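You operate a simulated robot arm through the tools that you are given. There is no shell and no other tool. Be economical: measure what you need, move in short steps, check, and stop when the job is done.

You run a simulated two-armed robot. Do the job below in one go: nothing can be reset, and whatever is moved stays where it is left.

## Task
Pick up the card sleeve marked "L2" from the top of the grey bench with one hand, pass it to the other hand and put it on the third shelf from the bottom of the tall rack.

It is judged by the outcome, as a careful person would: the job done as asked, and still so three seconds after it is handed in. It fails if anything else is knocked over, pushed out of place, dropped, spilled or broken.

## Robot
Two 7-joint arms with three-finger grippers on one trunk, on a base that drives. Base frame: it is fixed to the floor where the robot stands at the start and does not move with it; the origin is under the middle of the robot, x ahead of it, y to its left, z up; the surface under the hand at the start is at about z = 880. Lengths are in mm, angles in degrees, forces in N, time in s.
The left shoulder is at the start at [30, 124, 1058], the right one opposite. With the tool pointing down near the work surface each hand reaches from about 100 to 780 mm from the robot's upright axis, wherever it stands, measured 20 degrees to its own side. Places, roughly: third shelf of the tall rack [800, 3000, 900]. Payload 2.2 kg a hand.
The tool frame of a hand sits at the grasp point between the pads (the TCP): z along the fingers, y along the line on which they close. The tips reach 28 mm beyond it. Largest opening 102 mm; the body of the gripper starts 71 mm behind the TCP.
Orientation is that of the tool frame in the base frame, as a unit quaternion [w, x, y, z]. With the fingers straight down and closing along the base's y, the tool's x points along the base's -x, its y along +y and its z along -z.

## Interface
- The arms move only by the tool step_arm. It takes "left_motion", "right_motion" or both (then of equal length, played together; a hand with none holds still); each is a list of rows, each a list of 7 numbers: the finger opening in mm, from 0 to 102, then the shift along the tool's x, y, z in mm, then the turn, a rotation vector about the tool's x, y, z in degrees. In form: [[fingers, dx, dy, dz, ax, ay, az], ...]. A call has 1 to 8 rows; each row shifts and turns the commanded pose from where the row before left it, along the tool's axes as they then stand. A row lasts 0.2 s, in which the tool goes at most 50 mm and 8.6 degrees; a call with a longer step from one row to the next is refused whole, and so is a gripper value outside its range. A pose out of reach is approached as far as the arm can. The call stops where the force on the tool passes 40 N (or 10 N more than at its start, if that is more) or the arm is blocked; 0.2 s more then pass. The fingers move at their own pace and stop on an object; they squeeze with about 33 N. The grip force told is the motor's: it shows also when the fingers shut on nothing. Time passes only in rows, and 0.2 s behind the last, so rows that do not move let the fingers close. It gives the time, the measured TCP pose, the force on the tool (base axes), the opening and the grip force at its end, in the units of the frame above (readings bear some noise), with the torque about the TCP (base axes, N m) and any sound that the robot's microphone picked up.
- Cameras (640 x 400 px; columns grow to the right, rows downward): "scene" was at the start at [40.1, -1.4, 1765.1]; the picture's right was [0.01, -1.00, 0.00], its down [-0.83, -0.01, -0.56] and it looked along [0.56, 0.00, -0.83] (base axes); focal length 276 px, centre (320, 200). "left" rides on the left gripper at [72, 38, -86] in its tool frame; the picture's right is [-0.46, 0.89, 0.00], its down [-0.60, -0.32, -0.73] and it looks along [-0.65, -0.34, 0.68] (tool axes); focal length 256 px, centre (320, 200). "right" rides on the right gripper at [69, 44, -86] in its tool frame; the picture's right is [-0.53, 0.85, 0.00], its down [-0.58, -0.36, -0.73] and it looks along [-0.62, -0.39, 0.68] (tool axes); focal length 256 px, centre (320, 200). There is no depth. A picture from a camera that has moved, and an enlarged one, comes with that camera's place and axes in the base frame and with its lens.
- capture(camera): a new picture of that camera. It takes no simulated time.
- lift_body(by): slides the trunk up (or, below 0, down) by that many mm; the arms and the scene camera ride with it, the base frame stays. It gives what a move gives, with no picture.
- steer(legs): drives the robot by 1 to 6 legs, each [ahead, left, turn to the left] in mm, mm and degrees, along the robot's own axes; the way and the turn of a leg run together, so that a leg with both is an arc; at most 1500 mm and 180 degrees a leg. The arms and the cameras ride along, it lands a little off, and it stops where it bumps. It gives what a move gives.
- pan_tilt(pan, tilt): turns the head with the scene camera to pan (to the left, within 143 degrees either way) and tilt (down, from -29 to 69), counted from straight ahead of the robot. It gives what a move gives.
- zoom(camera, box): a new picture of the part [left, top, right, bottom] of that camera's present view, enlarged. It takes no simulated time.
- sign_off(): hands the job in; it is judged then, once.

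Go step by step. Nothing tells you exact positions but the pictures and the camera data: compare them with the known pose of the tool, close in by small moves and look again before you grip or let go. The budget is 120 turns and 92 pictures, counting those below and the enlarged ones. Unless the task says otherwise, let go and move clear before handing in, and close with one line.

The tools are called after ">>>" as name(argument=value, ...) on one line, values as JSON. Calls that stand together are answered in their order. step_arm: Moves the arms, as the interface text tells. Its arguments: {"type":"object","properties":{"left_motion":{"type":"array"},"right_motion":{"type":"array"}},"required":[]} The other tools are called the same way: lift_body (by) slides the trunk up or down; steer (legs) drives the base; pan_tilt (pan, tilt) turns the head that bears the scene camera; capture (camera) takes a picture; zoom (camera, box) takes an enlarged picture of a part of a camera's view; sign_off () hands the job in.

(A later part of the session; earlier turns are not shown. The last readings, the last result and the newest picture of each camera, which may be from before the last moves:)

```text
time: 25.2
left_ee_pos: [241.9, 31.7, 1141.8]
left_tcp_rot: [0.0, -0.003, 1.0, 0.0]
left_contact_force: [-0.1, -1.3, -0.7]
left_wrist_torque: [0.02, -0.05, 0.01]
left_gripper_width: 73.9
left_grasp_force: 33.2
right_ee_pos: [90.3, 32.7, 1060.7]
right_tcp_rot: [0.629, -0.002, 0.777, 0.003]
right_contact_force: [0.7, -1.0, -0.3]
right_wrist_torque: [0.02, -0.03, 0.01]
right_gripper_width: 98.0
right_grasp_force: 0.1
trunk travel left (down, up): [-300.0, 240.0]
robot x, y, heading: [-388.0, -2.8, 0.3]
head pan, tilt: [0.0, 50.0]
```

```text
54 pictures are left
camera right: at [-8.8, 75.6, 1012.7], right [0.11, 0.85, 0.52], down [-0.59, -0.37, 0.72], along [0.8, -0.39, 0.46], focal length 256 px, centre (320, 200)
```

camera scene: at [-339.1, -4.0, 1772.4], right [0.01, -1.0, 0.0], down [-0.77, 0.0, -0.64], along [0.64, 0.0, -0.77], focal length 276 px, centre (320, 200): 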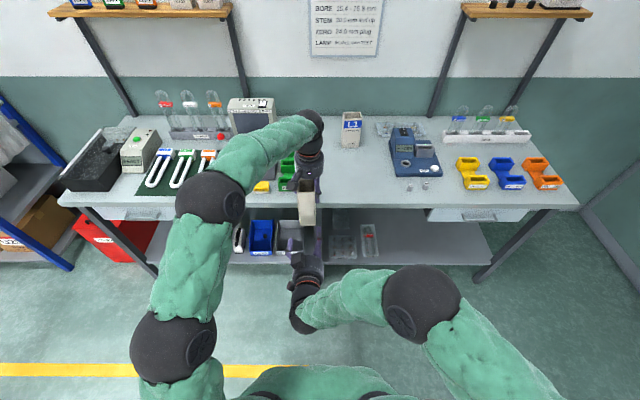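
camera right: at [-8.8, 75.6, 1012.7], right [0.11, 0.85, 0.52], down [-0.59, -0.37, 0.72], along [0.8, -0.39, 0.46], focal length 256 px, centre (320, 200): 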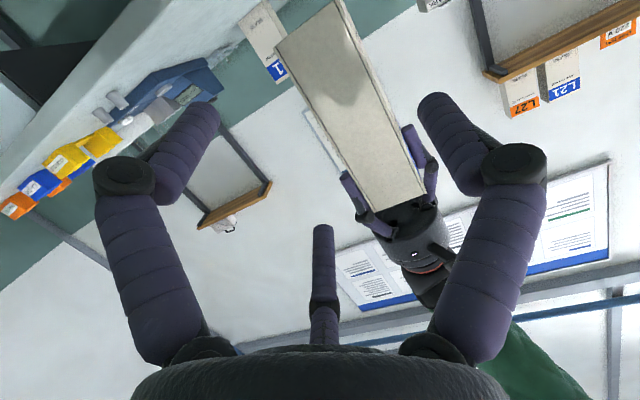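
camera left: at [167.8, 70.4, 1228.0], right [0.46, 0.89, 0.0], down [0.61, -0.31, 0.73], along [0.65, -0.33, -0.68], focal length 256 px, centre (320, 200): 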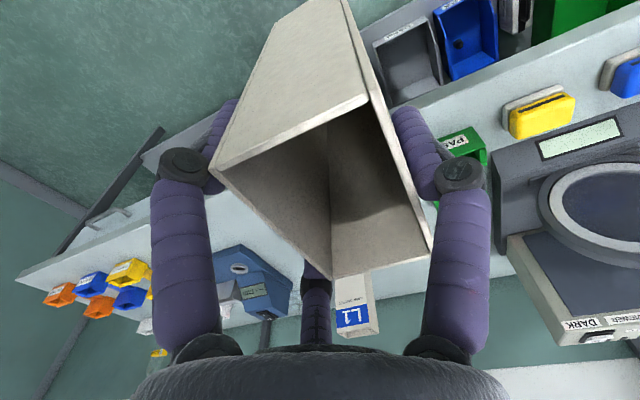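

The sleeve's position agrees with the plan (its end face at y 18–68, bottom ≈1001). I'll advance the right hand around it in two parts.

>>> step_arm(right_motion=[[96, -6.2, -0.3, 34.7, 0, 0, 0], [96, -6.2, -0.3, 34.7, 0, 0, 0], [96, -3.1, -0.3, 17.3, 0, 0, 0], [96, 0, 0, 0, 0, 0, 0]])

>>> capture(camera="right")

>>> zoom(camera="scene", box=[250, 140, 370, 300])

```text
time: 26.2
left_ee_pos: [241.5, 33.4, 1141.6]
left_tcp_rot: [0.0, -0.003, 1.0, 0.0]
left_contact_force: [-0.1, 0.0, -0.2]
left_wrist_torque: [0.05, -0.04, 0.03]
left_gripper_width: 74.2
left_grasp_force: 32.8
right_ee_pos: [178.4, 31.8, 1055.3]
right_tcp_rot: [0.629, -0.002, 0.777, 0.002]
right_contact_force: [-0.4, 0.4, -0.4]
right_wrist_torque: [-0.03, 0.0, 0.0]
right_gripper_width: 96.0
right_grasp_force: 0.1
trunk travel left (down, up): [-300.0, 240.0]
robot x, y, heading: [-386.4, -1.5, 0.1]
head pan, tilt: [0.0, 50.0]
```

```text
53 pictures are left
camera right: at [78.5, 75.5, 1008.9], right [0.11, 0.85, 0.52], down [-0.59, -0.37, 0.72], along [0.8, -0.39, 0.46], focal length 256 px, centre (320, 200)
```

right: 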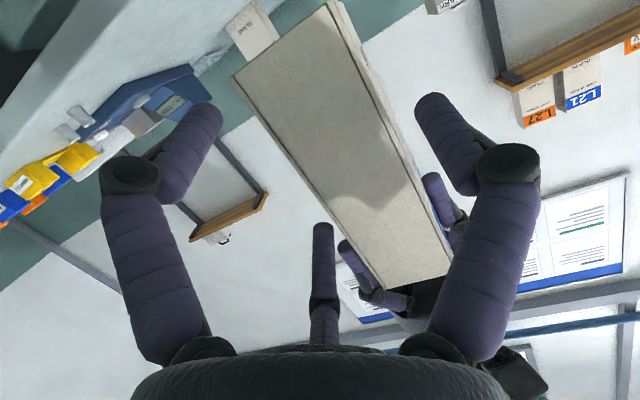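

```text
2.50 times, centred on (310, 220) of scene
camera zoom: at [-338.9, -2.8, 1772.4], right [0.01, -1.0, 0.0], down [-0.77, 0.0, -0.64], along [0.64, 0.0, -0.77], focal length 689 px, centre (345, 150)
```

zoom: 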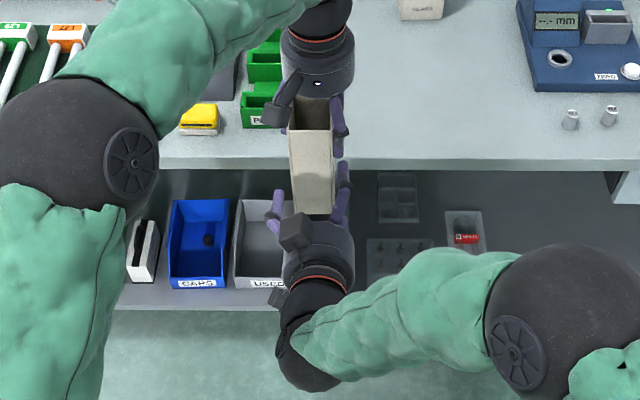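

Fit is as computed: faces at −13 and +37 of the TCP, inside the open fingers. I'll advance the last 52 mm.

>>> step_arm(right_motion=[[96, -3.6, 0, 17.3, 0, 0, 0], [96, -3.6, 0, 17.3, 0, 0, 0], [96, -3.6, 0, 16.3, 0, 0, 0], [96, 0, 0, 0, 0, 0, 0]])

>>> capture(camera="right")

>>> capture(camera="left")

>>> zoom(camera="scene", box=[270, 140, 350, 260])

```text
time: 27.2
left_ee_pos: [242.5, 32.6, 1143.4]
left_tcp_rot: [0.002, -0.003, 1.0, -0.001]
left_contact_force: [8.8, 1.9, 5.4]
left_wrist_torque: [-0.15, 0.02, 0.21]
left_gripper_width: 74.1
left_grasp_force: 33.0
right_ee_pos: [228.0, 32.7, 1056.1]
right_tcp_rot: [0.628, -0.002, 0.778, 0.001]
right_contact_force: [-9.8, -1.4, -6.2]
right_wrist_torque: [0.29, -0.78, -0.23]
right_gripper_width: 96.5
right_grasp_force: 0.4
trunk travel left (down, up): [-300.0, 240.0]
robot x, y, heading: [-383.5, 0.1, 0.6]
head pan, tilt: [0.0, 50.0]
```

```text
51 pictures are left
camera right: at [128.7, 76.1, 1007.3], right [0.11, 0.85, 0.52], down [-0.59, -0.37, 0.72], along [0.8, -0.39, 0.46], focal length 256 px, centre (320, 200)
```

right: 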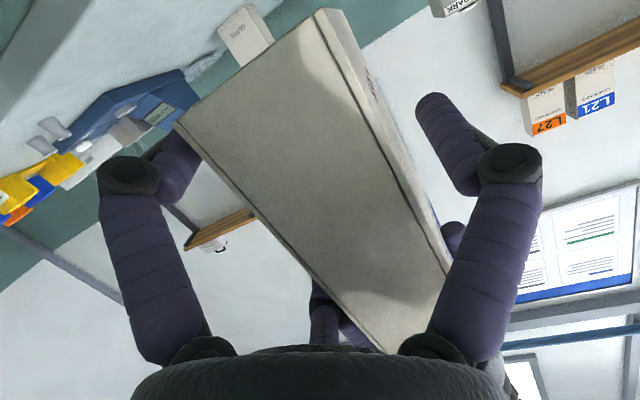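

```text
50 pictures are left
camera left: at [168.2, 70.9, 1229.3], right [0.46, 0.89, 0.0], down [0.6, -0.31, 0.73], along [0.65, -0.34, -0.68], focal length 256 px, centre (320, 200)
```

left: 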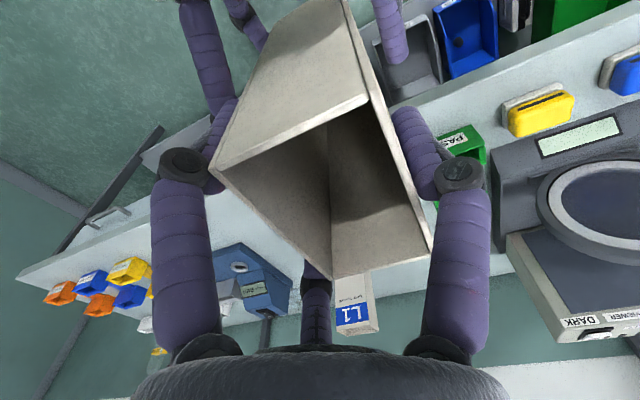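

```text
3.33 times, centred on (310, 200) of scene
camera zoom: at [-339.0, -2.8, 1772.4], right [0.01, -1.0, 0.0], down [-0.77, 0.0, -0.64], along [0.64, 0.0, -0.77], focal length 919 px, centre (353, 200)
```

zoom: 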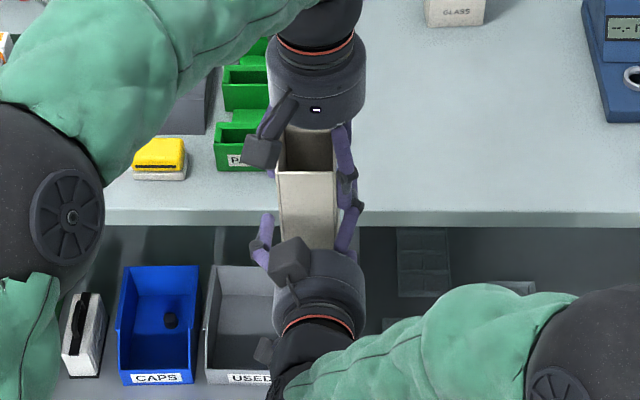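

The right hand's upper finger touches the left hand's finger (about 9 N). I'll back out and roll the right hand by 60°, so its single finger is on the side where the left hand has two, and vice versa.

>>> step_arm(right_motion=[[96, 3.6, 0, -17.3, 0, 0, 0], [96, 6.9, 0, -33, 0, 0, 0], [96, 6.9, 0, -33, 0, 0, 0], [96, 6.9, 0, -33, 0, 0, 0], [102, 0, 0, 0, 0, 0, 0]])

>>> step_arm(right_motion=[[98, 0, 0, 0, 0, 0, 8.57], [98, 0, 0, 0, 0, 0, 8.57], [98, 0, 0, 0, 0, 0, 8.57], [98, 0, 0, 0, 0, 0, 8.57], [98, 0, 0, 0, 0, 0, 8.57], [98, 0, 0, 0, 0, 0, 8.57], [98, 0, 0, 0, 0, 0, 8.57], [98, 0, 0, 0, 0, 0, 0]])

>>> capture(camera="scene")

>>> capture(camera="right")

>>> capture(camera="left")

```text
time: 28.4
left_ee_pos: [242.2, 33.2, 1141.3]
left_tcp_rot: [-0.001, -0.002, 1.0, 0.0]
left_contact_force: [0.6, 0.0, 0.0]
left_wrist_torque: [-0.01, 0.01, 0.01]
left_gripper_width: 74.3
left_grasp_force: 32.7
right_ee_pos: [108.1, 32.2, 1055.9]
right_tcp_rot: [0.629, -0.002, 0.777, 0.002]
right_contact_force: [0.0, 0.3, 0.8]
right_wrist_torque: [-0.03, 0.0, 0.04]
right_gripper_width: 102.3
right_grasp_force: 0.0
trunk travel left (down, up): [-300.0, 240.0]
robot x, y, heading: [-383.3, 2.4, 0.4]
head pan, tilt: [0.0, 50.0]
```

```text
time: 30.2
left_ee_pos: [239.6, 33.9, 1142.2]
left_tcp_rot: [0.0, -0.002, 1.0, 0.0]
left_contact_force: [-0.9, 0.4, -0.4]
left_wrist_torque: [0.02, 0.04, -0.03]
left_gripper_width: 74.2
left_grasp_force: 33.4
right_ee_pos: [109.8, 32.7, 1056.6]
right_tcp_rot: [0.544, 0.387, 0.674, 0.316]
right_contact_force: [0.9, 0.9, 0.0]
right_wrist_torque: [0.01, -0.02, -0.02]
right_gripper_width: 98.2
right_grasp_force: 0.1
trunk travel left (down, up): [-300.0, 240.0]
robot x, y, heading: [-383.6, -0.5, 0.5]
head pan, tilt: [0.0, 50.0]
```

```text
48 pictures are left
camera scene: at [-338.5, -2.7, 1772.4], right [0.01, -1.0, 0.0], down [-0.77, 0.0, -0.64], along [0.64, 0.0, -0.77], focal length 276 px, centre (320, 200)
```

scene: 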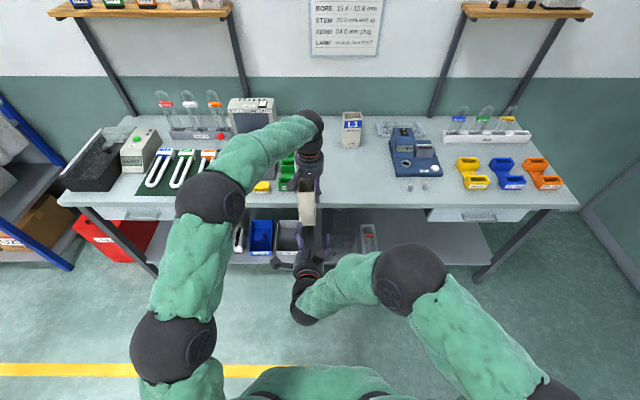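

```text
47 pictures are left
camera right: at [25.1, 114.0, 1080.3], right [0.21, -0.04, 0.98], down [-0.72, -0.69, 0.12], along [0.67, -0.73, -0.17], focal length 256 px, centre (320, 200)
```

right: 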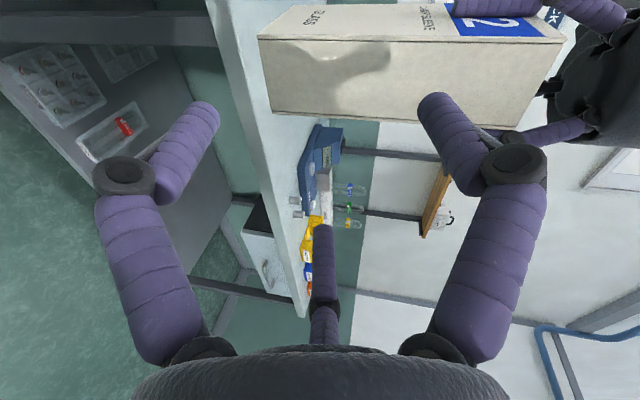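

```text
46 pictures are left
camera left: at [167.9, 70.6, 1228.0], right [0.46, 0.89, 0.0], down [0.61, -0.31, 0.73], along [0.65, -0.34, -0.68], focal length 256 px, centre (320, 200)
```

left: 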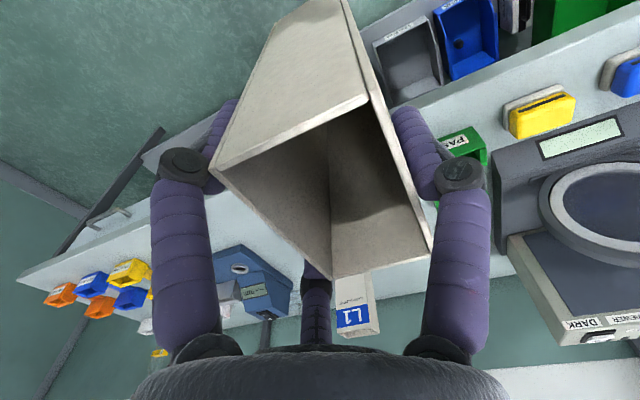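

The sleeve is still held straight, and the hand's single finger is now on the −y side. I'll line up at y≈57 and advance partway.

>>> step_arm(right_motion=[[96, 11.2, 5.0, 0.3, 0, 0, 0], [96, 11.2, 5.0, 0.3, 0, 0, 0], [96, -3, 5, 27.4, 0, 0, 0], [96, -3, 5, 27.4, 0, 0, 0], [96, 0, 0, 0, 0, 0, 0]])

>>> capture(camera="right")

>>> zoom(camera="scene", box=[270, 140, 350, 260])

```text
time: 31.4
left_ee_pos: [241.1, 33.6, 1143.0]
left_tcp_rot: [0.0, -0.003, 1.0, 0.0]
left_contact_force: [0.1, -0.3, -0.7]
left_wrist_torque: [0.0, -0.01, -0.01]
left_gripper_width: 73.9
left_grasp_force: 33.2
right_ee_pos: [166.9, 55.7, 1053.6]
right_tcp_rot: [0.544, 0.387, 0.675, 0.316]
right_contact_force: [0.5, 0.9, -0.8]
right_wrist_torque: [0.0, 0.02, -0.01]
right_gripper_width: 96.1
right_grasp_force: 0.1
trunk travel left (down, up): [-300.0, 240.0]
robot x, y, heading: [-384.5, 0.5, 0.4]
head pan, tilt: [0.0, 50.0]
```

```text
45 pictures are left
camera right: at [82.0, 136.7, 1076.5], right [0.21, -0.04, 0.98], down [-0.72, -0.69, 0.13], along [0.67, -0.73, -0.17], focal length 256 px, centre (320, 200)
```

right: 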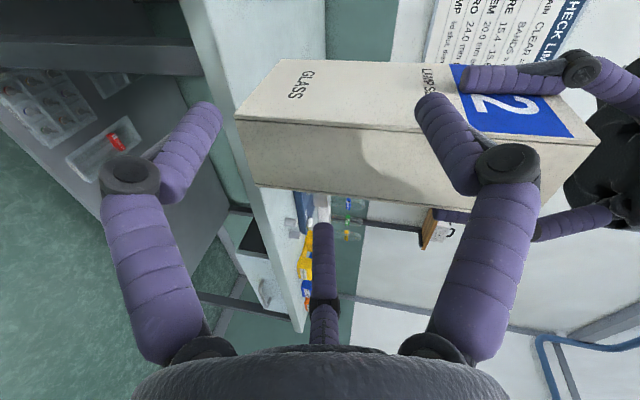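

```text
3.33 times, centred on (310, 200) of scene
camera zoom: at [-339.0, -2.9, 1772.4], right [0.01, -1.0, 0.0], down [-0.77, 0.0, -0.64], along [0.64, 0.0, -0.77], focal length 919 px, centre (353, 200)
```

zoom: 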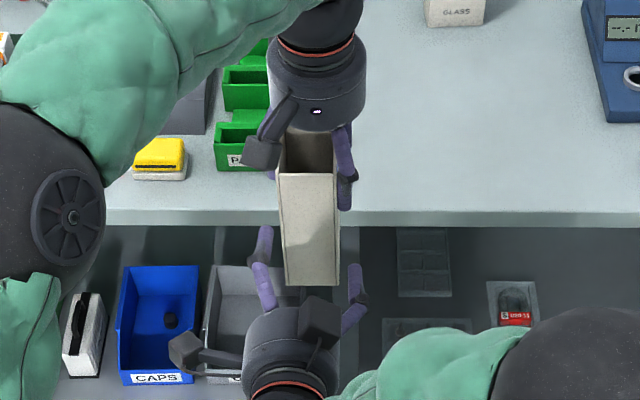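

Clearances are about 6 mm on each side. I'll advance the last 53 mm.

>>> step_arm(right_motion=[[96, -1.9, 3.1, 17.3, 0, 0, 0], [96, -1.9, 3.1, 17.3, 0, 0, 0], [96, -1.9, 3.1, 17.3, 0, 0, 0], [96, 0, 0, 0, 0, 0, 0]])

>>> capture(camera="right")

>>> zoom(camera="scene", box=[270, 140, 350, 260])

```text
time: 32.4
left_ee_pos: [241.5, 33.4, 1142.9]
left_tcp_rot: [0.001, -0.003, 1.0, 0.0]
left_contact_force: [-0.5, 0.7, 1.1]
left_wrist_torque: [-0.01, -0.01, 0.04]
left_gripper_width: 74.3
left_grasp_force: 33.2
right_ee_pos: [216.6, 58.0, 1051.4]
right_tcp_rot: [0.544, 0.386, 0.674, 0.317]
right_contact_force: [-0.7, 0.4, 0.8]
right_wrist_torque: [-0.01, 0.0, -0.01]
right_gripper_width: 96.0
right_grasp_force: 0.0
trunk travel left (down, up): [-300.0, 240.0]
robot x, y, heading: [-383.1, 0.4, 0.2]
head pan, tilt: [0.0, 50.0]
```

```text
43 pictures are left
camera right: at [132.5, 138.8, 1074.6], right [0.21, -0.04, 0.98], down [-0.72, -0.69, 0.13], along [0.67, -0.73, -0.17], focal length 256 px, centre (320, 200)
```

right: 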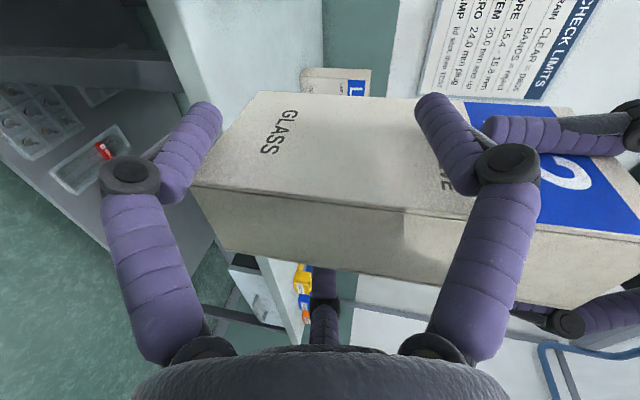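

```text
3.33 times, centred on (310, 200) of scene
camera zoom: at [-339.1, -2.8, 1772.4], right [0.01, -1.0, 0.0], down [-0.77, 0.0, -0.64], along [0.64, 0.0, -0.77], focal length 919 px, centre (353, 200)
```

zoom: 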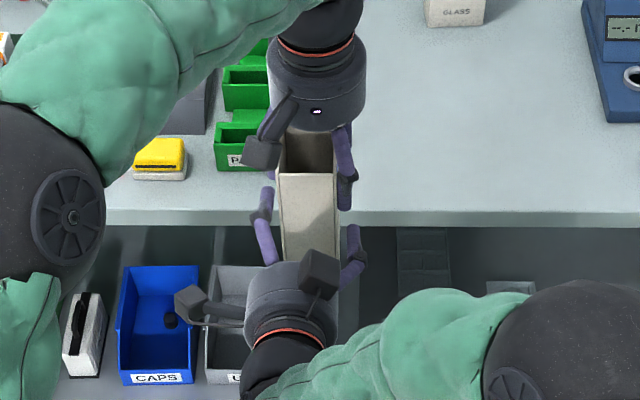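

No contact so far. I'll raise the right hand 8 mm for a better grip height, then close it in stages.

>>> step_arm(right_motion=[[96, -5.6, 5.8, -1.7, 0, 0, 0], [84, 0, 0, 0, 0, 0, 0], [78, 0, 0, 0, 0, 0, 0], [78, 0, 0, 0, 0, 0, 0]])

>>> capture(camera="right")

```text
time: 33.4
left_ee_pos: [241.3, 33.1, 1141.7]
left_tcp_rot: [-0.001, -0.003, 1.0, 0.0]
left_contact_force: [-0.2, -0.7, -0.7]
left_wrist_torque: [-0.02, 0.03, 0.03]
left_gripper_width: 74.2
left_grasp_force: 33.0
right_ee_pos: [218.6, 55.6, 1061.4]
right_tcp_rot: [0.544, 0.387, 0.674, 0.316]
right_contact_force: [-0.4, 0.8, 0.3]
right_wrist_torque: [0.0, 0.02, 0.01]
right_gripper_width: 78.0
right_grasp_force: 0.1
trunk travel left (down, up): [-300.0, 240.0]
robot x, y, heading: [-384.8, -2.6, 0.5]
head pan, tilt: [0.0, 50.0]
```

```text
41 pictures are left
camera right: at [133.7, 136.4, 1083.7], right [0.21, -0.04, 0.98], down [-0.72, -0.69, 0.13], along [0.67, -0.73, -0.17], focal length 256 px, centre (320, 200)
```

right: 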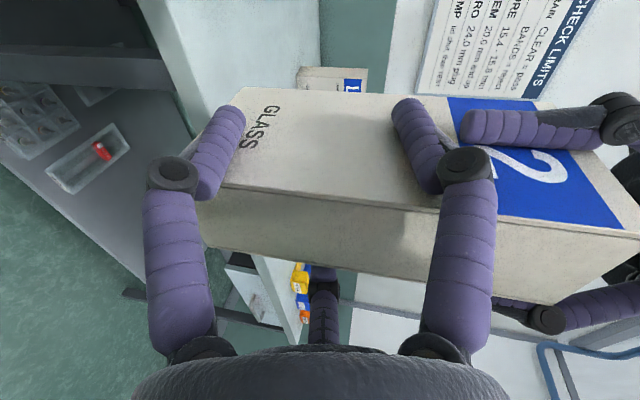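

Good: the fingers sit over the label face, clear of the left hand's finger and of the sleeve's lower edge. I'll close fully.

>>> step_arm(right_motion=[[72, 0, 0, 0, 0, 0, 0], [66, 0, 0, 0, 0, 0, 0], [50, 0, 0, 0, 0, 0, 0], [20, 0, 0, 0, 0, 0, 0], [20, 0, 0, 0, 0, 0, 0]])

>>> capture(camera="right")

>>> capture(camera="left")

```text
time: 34.6
left_ee_pos: [241.1, 33.6, 1142.5]
left_tcp_rot: [0.0, -0.003, 1.0, 0.0]
left_contact_force: [8.7, 1.4, -4.5]
left_wrist_torque: [0.11, -0.51, -0.06]
left_gripper_width: 74.3
left_grasp_force: 33.1
right_ee_pos: [218.0, 54.7, 1060.0]
right_tcp_rot: [0.544, 0.387, 0.674, 0.316]
right_contact_force: [-9.6, -0.1, 5.5]
right_wrist_torque: [-0.22, -0.36, -0.16]
right_gripper_width: 74.1
right_grasp_force: 32.7
trunk travel left (down, up): [-300.0, 240.0]
robot x, y, heading: [-383.3, 1.1, 0.0]
head pan, tilt: [0.0, 50.0]
```

```text
40 pictures are left
camera right: at [133.6, 136.5, 1083.8], right [0.21, -0.04, 0.98], down [-0.72, -0.69, 0.13], along [0.67, -0.73, -0.17], focal length 256 px, centre (320, 200)
```

right: 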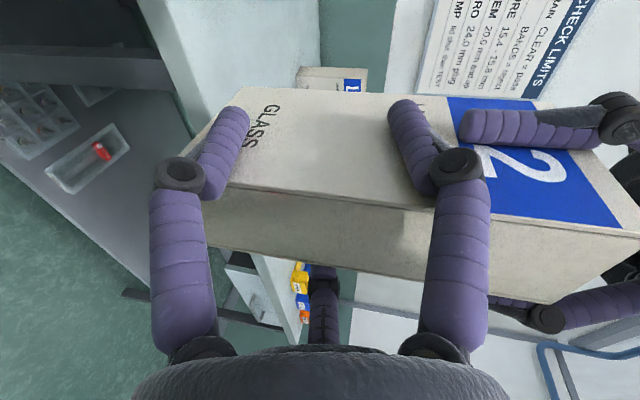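

```text
39 pictures are left
camera left: at [168.1, 70.7, 1227.9], right [0.46, 0.89, 0.0], down [0.61, -0.31, 0.73], along [0.65, -0.34, -0.68], focal length 256 px, centre (320, 200)
```

left: 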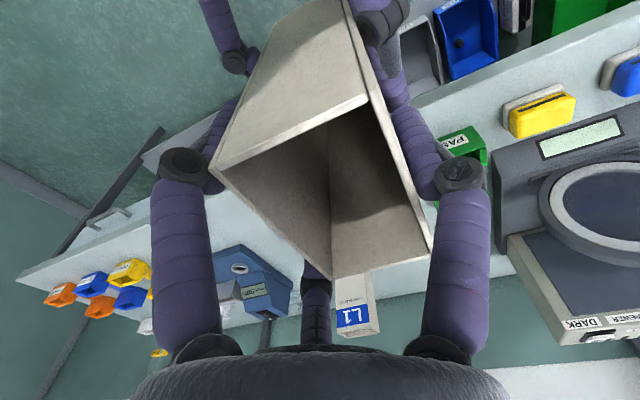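

Both hands hold the sleeve firmly at 33 N. I'll open the left hand and lift it straight off.

>>> step_arm(left_motion=[[86, 0, 0, 0, 0, 0, 0], [98, 0, 0, 0, 0, 0, 0], [98, 0, 0, 0, 0, 0, 0]])

>>> capture(camera="left")

>>> capture(camera="right")

```text
time: 35.4
left_ee_pos: [240.8, 32.7, 1141.2]
left_tcp_rot: [0.0, -0.002, 1.0, 0.0]
left_contact_force: [-0.7, -0.2, -0.2]
left_wrist_torque: [-0.01, -0.02, -0.01]
left_gripper_width: 98.2
left_grasp_force: 0.0
right_ee_pos: [218.2, 54.2, 1060.7]
right_tcp_rot: [0.544, 0.386, 0.674, 0.317]
right_contact_force: [-0.2, 0.0, -0.2]
right_wrist_torque: [-0.01, 0.02, 0.0]
right_gripper_width: 74.4
right_grasp_force: 32.8
trunk travel left (down, up): [-300.0, 240.0]
robot x, y, heading: [-386.5, 0.5, 0.2]
head pan, tilt: [0.0, 50.0]
```

```text
38 pictures are left
camera left: at [167.8, 70.6, 1228.0], right [0.46, 0.89, 0.0], down [0.61, -0.31, 0.73], along [0.65, -0.34, -0.68], focal length 256 px, centre (320, 200)
```

left: 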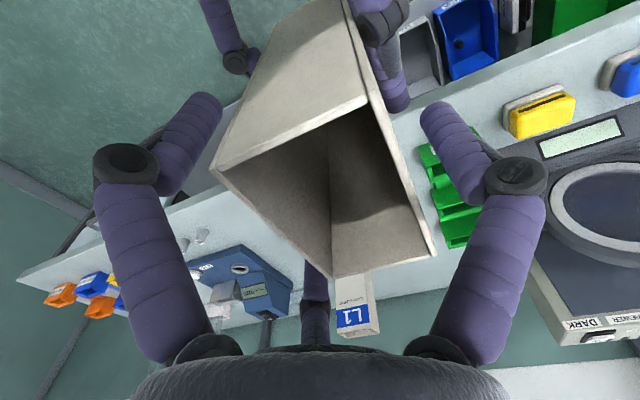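

```text
37 pictures are left
camera right: at [133.6, 136.4, 1083.7], right [0.21, -0.04, 0.98], down [-0.72, -0.69, 0.13], along [0.67, -0.73, -0.17], focal length 256 px, centre (320, 200)
```

right: 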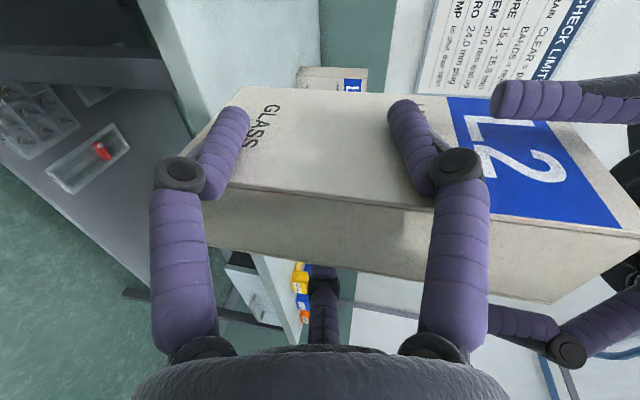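

The right hand alone holds the sleeve. I'll raise the left hand and move it away to the left.

>>> step_arm(left_motion=[[98, 0, 0, -40, 0, 0, 0], [98, 0, 0, -40, 0, 0, 0], [98, 0, 0, -40, 0, 0, 0], [98, 30, 38, 0, 0, 0, 0], [98, 30, 38, 0, 0, 0, 0], [98, 30, 38, 0, 0, 0, 0], [98, 30, 38, 0, 0, 0, 0], [98, 30, 38, 0, 0, 0, 0]])

>>> pan_tilt(pan=75, tilt=20)

>>> capture(camera="scene")

```text
time: 37.2
left_ee_pos: [89.4, 221.7, 1262.4]
left_tcp_rot: [0.001, -0.002, 1.0, -0.002]
left_contact_force: [-0.5, 0.3, 0.2]
left_wrist_torque: [-0.04, -0.06, -0.01]
left_gripper_width: 98.1
left_grasp_force: 0.0
right_ee_pos: [217.1, 56.3, 1060.9]
right_tcp_rot: [0.544, 0.386, 0.674, 0.317]
right_contact_force: [0.0, 0.2, -0.5]
right_wrist_torque: [0.0, -0.02, 0.0]
right_gripper_width: 74.2
right_grasp_force: 32.9
trunk travel left (down, up): [-300.0, 240.0]
robot x, y, heading: [-384.0, -0.1, 0.4]
head pan, tilt: [0.0, 50.0]
```

```text
time: 38.6
left_ee_pos: [90.3, 220.1, 1261.4]
left_tcp_rot: [0.001, -0.002, 1.0, 0.0]
left_contact_force: [-0.6, 0.1, 0.4]
left_wrist_torque: [-0.01, -0.03, 0.03]
left_gripper_width: 98.0
left_grasp_force: 0.1
right_ee_pos: [219.0, 55.5, 1060.9]
right_tcp_rot: [0.544, 0.387, 0.674, 0.316]
right_contact_force: [-0.4, 0.3, 0.3]
right_wrist_torque: [0.01, 0.01, 0.0]
right_gripper_width: 74.3
right_grasp_force: 32.8
trunk travel left (down, up): [-300.0, 240.0]
robot x, y, heading: [-386.5, 0.2, 0.2]
head pan, tilt: [75.0, 20.0]
```

```text
36 pictures are left
camera scene: at [-391.8, 86.9, 1818.0], right [0.97, -0.25, 0.0], down [-0.09, -0.33, -0.94], along [0.24, 0.91, -0.34], focal length 276 px, centre (320, 200)
```

scene: 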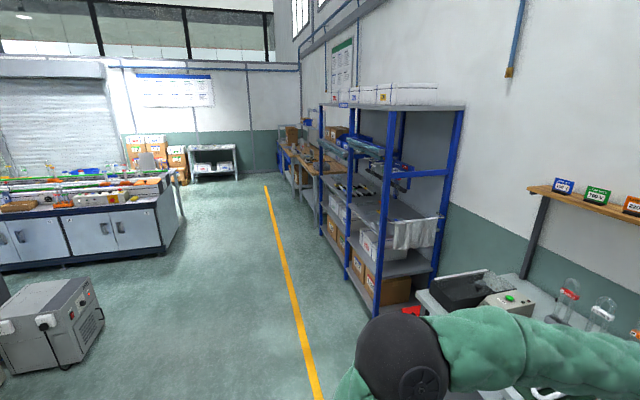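

The aisle is clear along x≈−384. I'll drive left about 2.4 m and look at the rack.

>>> steer(legs=[[0, 1300, 0], [0, 1100, 0]])

>>> pan_tilt(pan=25, tilt=25)

>>> capture(camera="scene")

```text
time: 50.4
left_ee_pos: [31.5, 2634.9, 1262.8]
left_tcp_rot: [0.0, -0.027, 1.0, 0.0]
left_contact_force: [-0.3, 0.0, -0.4]
left_wrist_torque: [0.0, -0.01, -0.02]
left_gripper_width: 98.0
left_grasp_force: 0.2
right_ee_pos: [167.5, 2475.8, 1060.2]
right_tcp_rot: [0.536, 0.37, 0.683, 0.33]
right_contact_force: [-1.0, 0.9, 0.4]
right_wrist_torque: [0.01, 0.03, -0.02]
right_gripper_width: 74.1
right_grasp_force: 32.8
trunk travel left (down, up): [-300.0, 240.0]
robot x, y, heading: [-434.6, 2389.7, 2.9]
head pan, tilt: [75.0, 20.0]
```

```text
time: 51.5
left_ee_pos: [32.6, 2635.2, 1262.4]
left_tcp_rot: [0.0, -0.027, 1.0, 0.0]
left_contact_force: [0.7, -0.4, -0.7]
left_wrist_torque: [0.02, 0.0, 0.03]
left_gripper_width: 98.0
left_grasp_force: 0.1
right_ee_pos: [167.9, 2476.0, 1060.6]
right_tcp_rot: [0.537, 0.37, 0.683, 0.329]
right_contact_force: [0.0, -0.5, 0.8]
right_wrist_torque: [-0.01, 0.04, 0.02]
right_gripper_width: 74.2
right_grasp_force: 33.1
trunk travel left (down, up): [-300.0, 240.0]
robot x, y, heading: [-431.3, 2391.0, 3.1]
head pan, tilt: [25.0, 25.0]
```

```text
35 pictures are left
camera scene: at [-381.9, 2430.8, 1809.9], right [0.47, -0.88, 0.0], down [-0.37, -0.2, -0.91], along [0.8, 0.43, -0.42], focal length 276 px, centre (320, 200)
```

scene: 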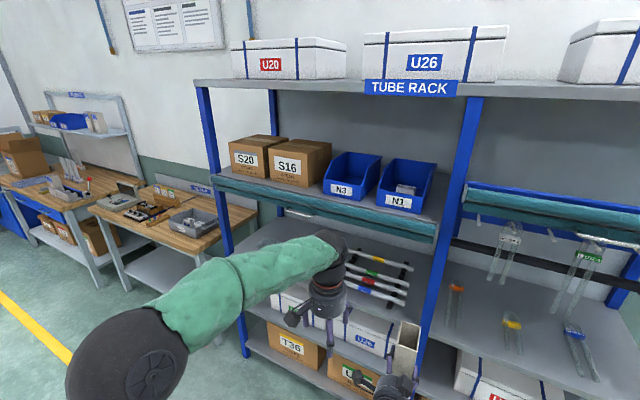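

This is the tall rack: bottom to top, T36 boxes, white U28 boxes, third shelf with tubes at z≈900, then the blue bins. I'll pull the left hand back, drive further left and look at the third shelf.

>>> step_arm(left_motion=[[98, 40, 20, 0, 0, 0, 0], [98, 40, 20, 0, 0, 0, 0], [98, 40, 20, 0, 0, 0, 0], [98, 40, 20, 0, 0, 0, 0], [98, 20, 20, 0, 0, 0, 0]])

>>> steer(legs=[[0, 550, -3]])

>>> pan_tilt(pan=0, tilt=35)

>>> capture(camera="scene")

```text
time: 52.8
left_ee_pos: [-153.6, 2729.1, 1260.2]
left_tcp_rot: [0.0, -0.027, 1.0, 0.0]
left_contact_force: [1.1, 0.3, -0.4]
left_wrist_torque: [0.02, -0.01, -0.01]
left_gripper_width: 98.1
left_grasp_force: 0.1
right_ee_pos: [166.1, 2476.4, 1061.2]
right_tcp_rot: [0.536, 0.37, 0.683, 0.329]
right_contact_force: [-0.1, 0.0, -1.2]
right_wrist_torque: [0.0, 0.0, 0.03]
right_gripper_width: 74.1
right_grasp_force: 33.1
trunk travel left (down, up): [-300.0, 240.0]
robot x, y, heading: [-433.0, 2393.9, 3.1]
head pan, tilt: [25.0, 25.0]
```

```text
time: 55.9
left_ee_pos: [-158.5, 3273.1, 1258.6]
left_tcp_rot: [0.0, -0.008, 1.0, 0.0]
left_contact_force: [-0.5, 0.2, -0.6]
left_wrist_torque: [0.0, 0.01, 0.01]
left_gripper_width: 98.0
left_grasp_force: 0.1
right_ee_pos: [151.2, 3007.0, 1060.4]
right_tcp_rot: [0.542, 0.383, 0.676, 0.319]
right_contact_force: [0.5, -0.3, 0.4]
right_wrist_torque: [0.01, 0.0, -0.02]
right_gripper_width: 74.4
right_grasp_force: 33.2
trunk travel left (down, up): [-300.0, 240.0]
robot x, y, heading: [-448.6, 2944.6, 0.6]
head pan, tilt: [25.0, 25.0]
```

```text
time: 56.8
left_ee_pos: [-158.8, 3271.6, 1259.6]
left_tcp_rot: [0.0, -0.007, 1.0, 0.0]
left_contact_force: [-0.1, -0.3, -0.1]
left_wrist_torque: [0.01, -0.01, 0.02]
left_gripper_width: 98.2
left_grasp_force: 0.1
right_ee_pos: [151.1, 3006.5, 1061.7]
right_tcp_rot: [0.543, 0.384, 0.676, 0.318]
right_contact_force: [-0.2, 0.2, 1.0]
right_wrist_torque: [0.02, 0.02, 0.02]
right_gripper_width: 74.0
right_grasp_force: 32.8
trunk travel left (down, up): [-300.0, 240.0]
robot x, y, heading: [-453.9, 2943.3, 0.8]
head pan, tilt: [0.0, 35.0]
```

```text
34 pictures are left
camera scene: at [-394.6, 2944.1, 1794.2], right [0.02, -1.0, 0.0], down [-0.57, -0.01, -0.82], along [0.82, 0.01, -0.57], focal length 276 px, centre (320, 200)
```

scene: 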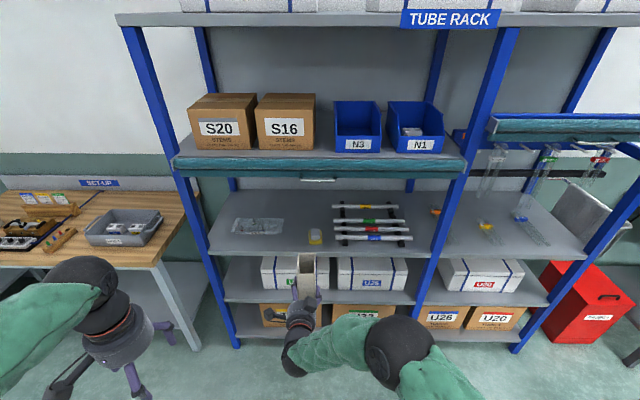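

The third shelf is in view: a tray, a yellow item and a tube rack on it, front edge near x≈460, about 390 mm of headroom. I'll zoom in to choose a free spot.

>>> zoom(camera="scene", box=[200, 160, 440, 310])

```text
2.67 times, centred on (320, 235) of scene
camera zoom: at [-394.6, 2944.1, 1794.2], right [0.02, -1.0, 0.0], down [-0.57, -0.01, -0.82], along [0.82, 0.01, -0.57], focal length 735 px, centre (320, 107)
```

zoom: 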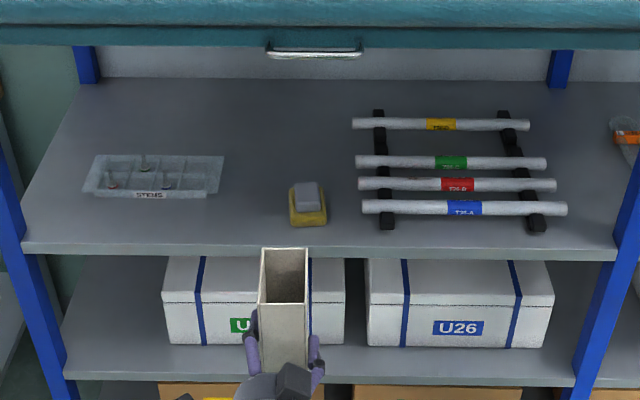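

The free spot is between the tray and the yellow item near the front edge: target sleeve centre about (543, 3085). I'll drive ahead in part, and left.

>>> steer(legs=[[250, 85, -0.7]])

>>> capture(camera="scene")

>>> capture(camera="right")

```text
time: 58.7
left_ee_pos: [92.7, 3355.4, 1259.0]
left_tcp_rot: [-0.001, -0.002, 1.0, 0.0]
left_contact_force: [-0.2, 0.9, 0.4]
left_wrist_torque: [0.0, 0.03, 0.04]
left_gripper_width: 97.9
left_grasp_force: 0.1
right_ee_pos: [399.2, 3086.0, 1060.0]
right_tcp_rot: [0.544, 0.387, 0.675, 0.315]
right_contact_force: [0.4, -0.2, -1.1]
right_wrist_torque: [0.01, -0.02, 0.0]
right_gripper_width: 74.3
right_grasp_force: 33.2
trunk travel left (down, up): [-300.0, 240.0]
robot x, y, heading: [-204.7, 3031.8, 0.3]
head pan, tilt: [0.0, 35.0]
```

```text
32 pictures are left
camera scene: at [-147.7, 3030.4, 1794.1], right [0.0, -1.0, 0.0], down [-0.57, 0.0, -0.82], along [0.82, 0.0, -0.57], focal length 276 px, centre (320, 200)
```

scene: 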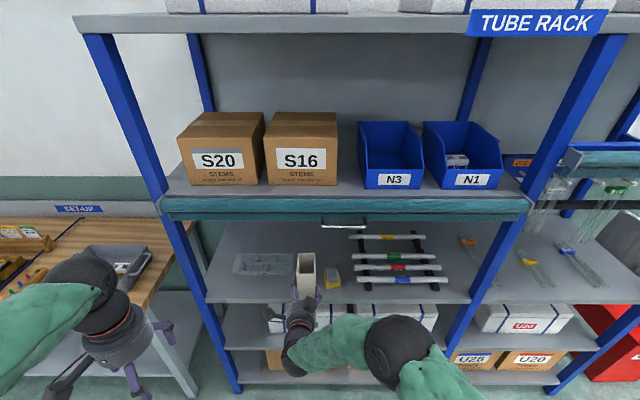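

```text
31 pictures are left
camera right: at [313.2, 3167.8, 1083.3], right [0.21, -0.04, 0.98], down [-0.72, -0.68, 0.13], along [0.66, -0.73, -0.17], focal length 256 px, centre (320, 200)
```

right: 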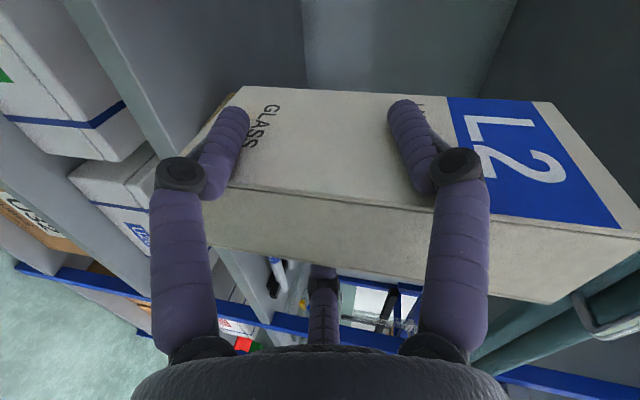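

Now I'll zoom in from here to triangulate the shelf's height and front edge.

>>> zoom(camera="scene", box=[200, 200, 360, 320])

```text
3.33 times, centred on (280, 260) of scene
camera zoom: at [-147.7, 3030.4, 1794.1], right [0.0, -1.0, 0.0], down [-0.57, 0.0, -0.82], along [0.82, 0.0, -0.57], focal length 919 px, centre (453, 0)
```

zoom: 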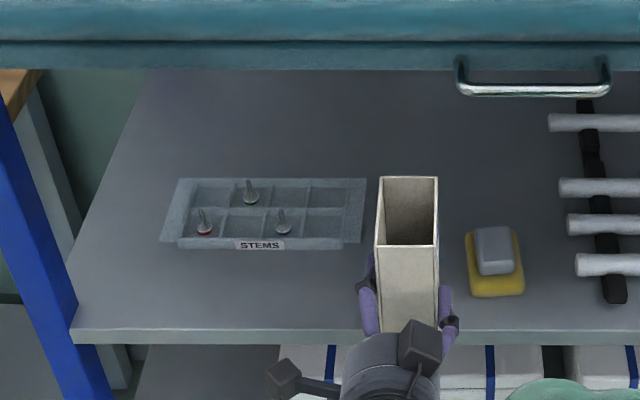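

The shelf's front edge is at x≈485 and its surface at z≈885–900. The gap between tray (y 3139) and yellow item (y 3015) is centred at 3077. I'll drive 100 mm ahead.

>>> steer(legs=[[100, 8, 0]])

>>> zoom(camera="scene", box=[200, 220, 400, 370])

```text
time: 59.9
left_ee_pos: [192.5, 3362.4, 1258.7]
left_tcp_rot: [0.0, 0.0, 1.0, 0.0]
left_contact_force: [0.3, -0.5, -0.2]
left_wrist_torque: [0.0, 0.04, -0.02]
left_gripper_width: 98.0
left_grasp_force: 0.1
right_ee_pos: [497.1, 3093.2, 1060.0]
right_tcp_rot: [0.545, 0.389, 0.674, 0.314]
right_contact_force: [1.1, -0.6, -0.6]
right_wrist_torque: [-0.02, -0.01, 0.0]
right_gripper_width: 74.2
right_grasp_force: 32.8
trunk travel left (down, up): [-300.0, 240.0]
robot x, y, heading: [-103.5, 3039.0, -0.1]
head pan, tilt: [0.0, 35.0]
```

```text
2.67 times, centred on (300, 295) of scene
camera zoom: at [-47.8, 3038.0, 1794.1], right [0.0, -1.0, 0.0], down [-0.57, 0.0, -0.82], along [0.82, 0.0, -0.57], focal length 735 px, centre (373, -53)
```

zoom: 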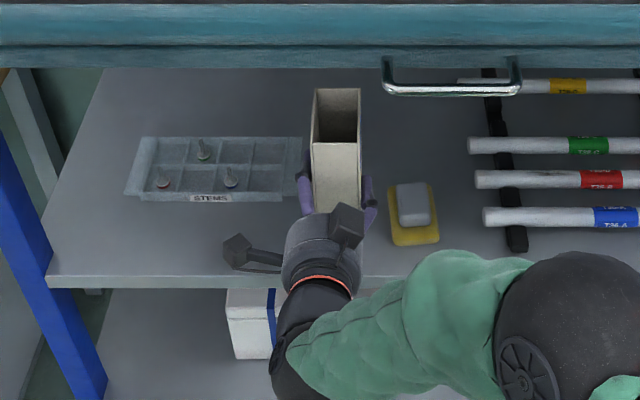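

The sleeve is in the gap, well above the shelf. I'll move 22 mm in and lower it by 80 mm, then check.

>>> step_arm(right_motion=[[20, -2.4, 3.9, 21.5, 0, 0, 0], [20, 9.8, -16.9, 4.2, 0, 0, 0], [20, 9.8, -16.9, 4.2, 0, 0, 0], [20, 9.8, -16.9, 4.2, 0, 0, 0], [20, 9.8, -16.9, 4.2, 0, 0, 0], [20, 0, 0, 0, 0, 0, 0]])

>>> zoom(camera="scene", box=[240, 240, 360, 330])

>>> capture(camera="right")

```text
time: 61.2
left_ee_pos: [192.1, 3363.5, 1259.8]
left_tcp_rot: [0.0, 0.001, 1.0, 0.001]
left_contact_force: [0.9, -0.1, 0.1]
left_wrist_torque: [0.01, 0.01, -0.01]
left_gripper_width: 98.0
left_grasp_force: 0.0
right_ee_pos: [517.2, 3093.6, 978.6]
right_tcp_rot: [0.545, 0.388, 0.673, 0.314]
right_contact_force: [0.3, 0.2, -1.1]
right_wrist_torque: [-0.02, 0.02, -0.02]
right_gripper_width: 74.2
right_grasp_force: 32.5
trunk travel left (down, up): [-300.0, 240.0]
robot x, y, heading: [-109.1, 3037.7, -0.0]
head pan, tilt: [0.0, 35.0]
```

```text
4.44 times, centred on (300, 285) of scene
camera zoom: at [-49.7, 3038.1, 1794.2], right [0.0, -1.0, 0.0], down [-0.57, 0.0, -0.82], along [0.82, 0.0, -0.57], focal length 1225 px, centre (409, -178)
```

zoom: 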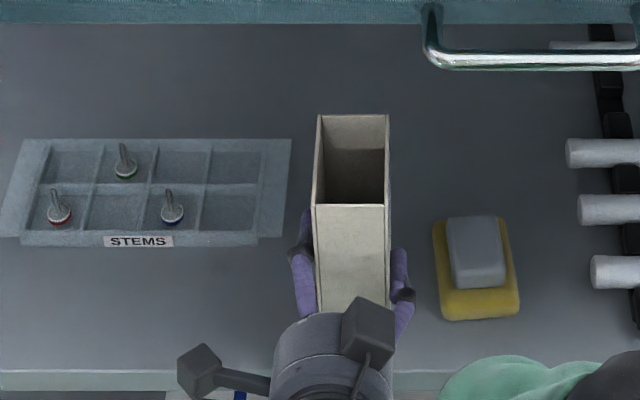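

```text
27 pictures are left
camera right: at [432.5, 3174.4, 1002.2], right [0.21, -0.04, 0.98], down [-0.72, -0.68, 0.13], along [0.66, -0.73, -0.17], focal length 256 px, centre (320, 200)
```

right: 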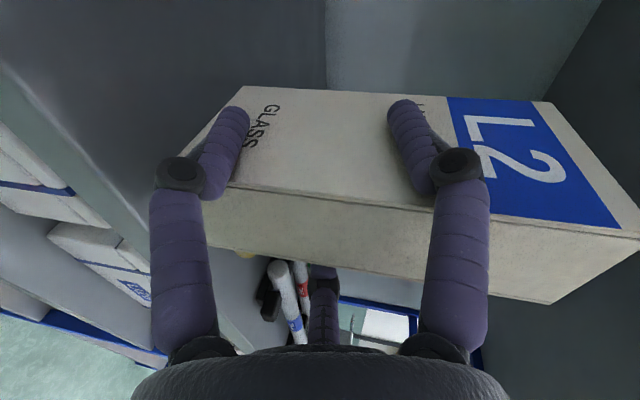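

About 20 mm left. I'll lower by 12, then in small steps watching the force.

>>> step_arm(right_motion=[[20, 2.9, -5.1, 1.25, 0, 0, 0], [20, 2.9, -5.1, 1.25, 0, 0, 0], [20, 0, 0, 0, 0, 0, 0]])

>>> step_arm(right_motion=[[20, 1.47, -2.54, 0.62, 0, 0, 0], [20, 0, 0, 0, 0, 0, 0]])

>>> capture(camera="right")

```text
time: 62.0
left_ee_pos: [192.1, 3362.0, 1258.6]
left_tcp_rot: [0.001, 0.0, 1.0, 0.0]
left_contact_force: [0.6, -0.6, 0.2]
left_wrist_torque: [0.03, 0.01, 0.0]
left_gripper_width: 98.0
left_grasp_force: 0.1
right_ee_pos: [517.7, 3094.0, 968.4]
right_tcp_rot: [0.545, 0.387, 0.674, 0.315]
right_contact_force: [0.5, 1.1, -0.4]
right_wrist_torque: [0.0, 0.0, -0.02]
right_gripper_width: 74.2
right_grasp_force: 32.7
trunk travel left (down, up): [-300.0, 240.0]
robot x, y, heading: [-106.3, 3040.0, -0.2]
head pan, tilt: [0.0, 35.0]
```

```text
time: 62.6
left_ee_pos: [192.1, 3361.5, 1259.4]
left_tcp_rot: [0.0, -0.001, 1.0, 0.001]
left_contact_force: [0.1, -0.1, 0.2]
left_wrist_torque: [0.02, 0.0, -0.02]
left_gripper_width: 98.0
left_grasp_force: 0.1
right_ee_pos: [516.5, 3092.8, 966.7]
right_tcp_rot: [0.545, 0.389, 0.673, 0.314]
right_contact_force: [0.0, 0.8, -0.3]
right_wrist_torque: [0.0, 0.01, 0.0]
right_gripper_width: 74.1
right_grasp_force: 32.7
trunk travel left (down, up): [-300.0, 240.0]
robot x, y, heading: [-104.5, 3037.9, -0.0]
head pan, tilt: [0.0, 35.0]
```

```text
26 pictures are left
camera right: at [432.9, 3174.8, 988.7], right [0.21, -0.04, 0.98], down [-0.72, -0.68, 0.13], along [0.66, -0.73, -0.17], focal length 256 px, centre (320, 200)
```

right: 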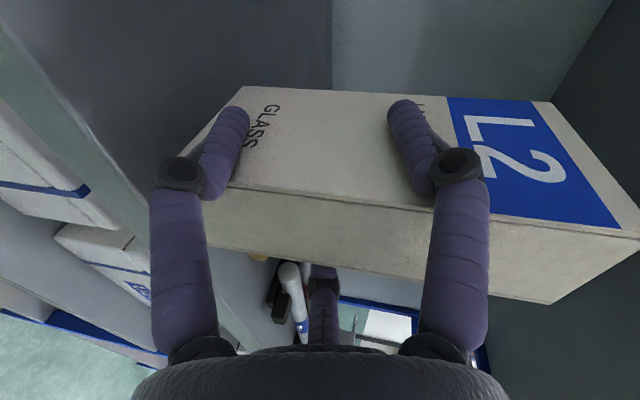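

No contact yet. I'll continue in 3 mm steps.

>>> step_arm(right_motion=[[20, 1.47, -2.54, 0.62, 0, 0, 0], [20, 0, 0, 0, 0, 0, 0]])

>>> step_arm(right_motion=[[20, 1.47, -2.54, 0.62, 0, 0, 0], [20, 0, 0, 0, 0, 0, 0]])

```text
time: 63.2
left_ee_pos: [191.3, 3361.6, 1260.2]
left_tcp_rot: [-0.001, 0.0, 1.0, -0.001]
left_contact_force: [-0.6, 0.1, 0.4]
left_wrist_torque: [0.0, 0.02, 0.0]
left_gripper_width: 97.8
left_grasp_force: 0.1
right_ee_pos: [518.3, 3093.0, 962.3]
right_tcp_rot: [0.545, 0.387, 0.673, 0.316]
right_contact_force: [0.3, -0.2, 0.4]
right_wrist_torque: [0.03, 0.0, 0.01]
right_gripper_width: 74.1
right_grasp_force: 32.9
trunk travel left (down, up): [-300.0, 240.0]
robot x, y, heading: [-106.4, 3039.2, 0.1]
head pan, tilt: [0.0, 35.0]
```

```text
time: 63.9
left_ee_pos: [191.6, 3361.6, 1258.7]
left_tcp_rot: [0.0, 0.001, 1.0, 0.0]
left_contact_force: [0.0, 0.6, -0.2]
left_wrist_torque: [-0.02, 0.01, -0.01]
left_gripper_width: 98.0
left_grasp_force: 0.0
right_ee_pos: [518.3, 3092.6, 959.8]
right_tcp_rot: [0.545, 0.388, 0.673, 0.315]
right_contact_force: [-0.4, 0.0, -0.6]
right_wrist_torque: [0.02, 0.01, 0.04]
right_gripper_width: 74.3
right_grasp_force: 33.0
trunk travel left (down, up): [-300.0, 240.0]
robot x, y, heading: [-105.9, 3039.6, -0.1]
head pan, tilt: [0.0, 35.0]
```

>>> step_arm(right_motion=[[20, 1.47, -2.54, 0.62, 0, 0, 0], [20, 0, 0, 0, 0, 0, 0]])

>>> step_arm(right_motion=[[20, 1.47, -2.54, 0.62, 0, 0, 0], [20, 0, 0, 0, 0, 0, 0]])

>>> capture(camera="right")

>>> zoom(camera="scene", box=[240, 240, 360, 330])

```text
time: 64.5
left_ee_pos: [190.7, 3361.2, 1259.4]
left_tcp_rot: [0.0, 0.0, 1.0, 0.0]
left_contact_force: [-0.7, 0.0, -0.9]
left_wrist_torque: [-0.02, -0.01, 0.01]
left_gripper_width: 98.2
left_grasp_force: 0.1
right_ee_pos: [518.5, 3091.9, 957.1]
right_tcp_rot: [0.545, 0.389, 0.673, 0.315]
right_contact_force: [1.1, 0.4, -0.5]
right_wrist_torque: [0.01, -0.02, 0.02]
right_gripper_width: 74.4
right_grasp_force: 33.3
trunk travel left (down, up): [-300.0, 240.0]
robot x, y, heading: [-102.9, 3042.3, -0.2]
head pan, tilt: [0.0, 35.0]
```

```text
time: 65.0
left_ee_pos: [191.0, 3361.5, 1259.0]
left_tcp_rot: [0.0, 0.001, 1.0, 0.0]
left_contact_force: [-0.2, -0.5, -0.6]
left_wrist_torque: [0.04, 0.0, -0.01]
left_gripper_width: 98.2
left_grasp_force: 0.0
right_ee_pos: [519.6, 3092.3, 953.8]
right_tcp_rot: [0.545, 0.389, 0.673, 0.314]
right_contact_force: [-0.7, -0.3, -0.2]
right_wrist_torque: [0.01, -0.02, 0.0]
right_gripper_width: 74.1
right_grasp_force: 33.3
trunk travel left (down, up): [-300.0, 240.0]
robot x, y, heading: [-109.4, 3038.9, -0.1]
head pan, tilt: [0.0, 35.0]
```

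```text
25 pictures are left
camera right: at [434.5, 3174.0, 976.5], right [0.21, -0.04, 0.98], down [-0.72, -0.68, 0.13], along [0.66, -0.73, -0.17], focal length 256 px, centre (320, 200)
```

right: 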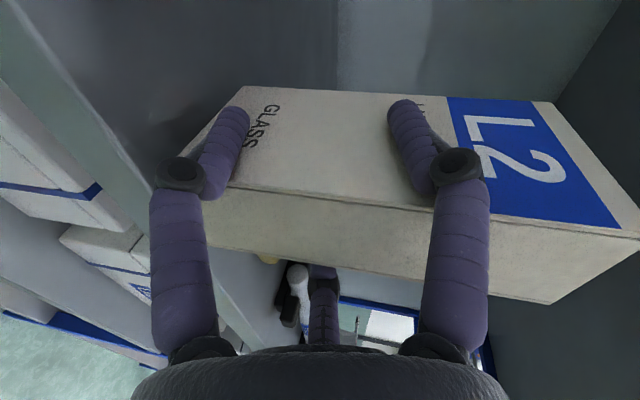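

```text
4.44 times, centred on (300, 285) of scene
camera zoom: at [-49.5, 3037.9, 1794.1], right [0.0, -1.0, 0.0], down [-0.57, 0.0, -0.82], along [0.82, 0.0, -0.57], focal length 1225 px, centre (409, -178)
```

zoom: 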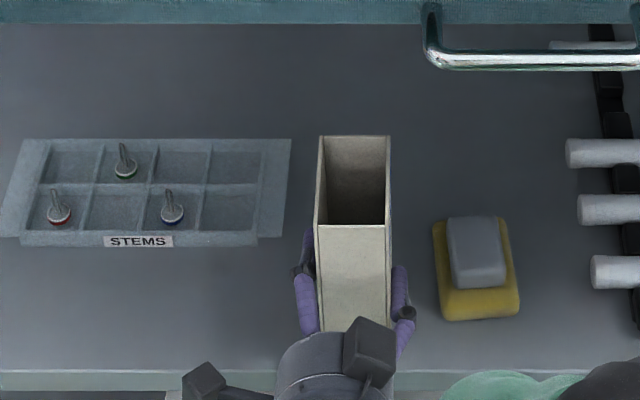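

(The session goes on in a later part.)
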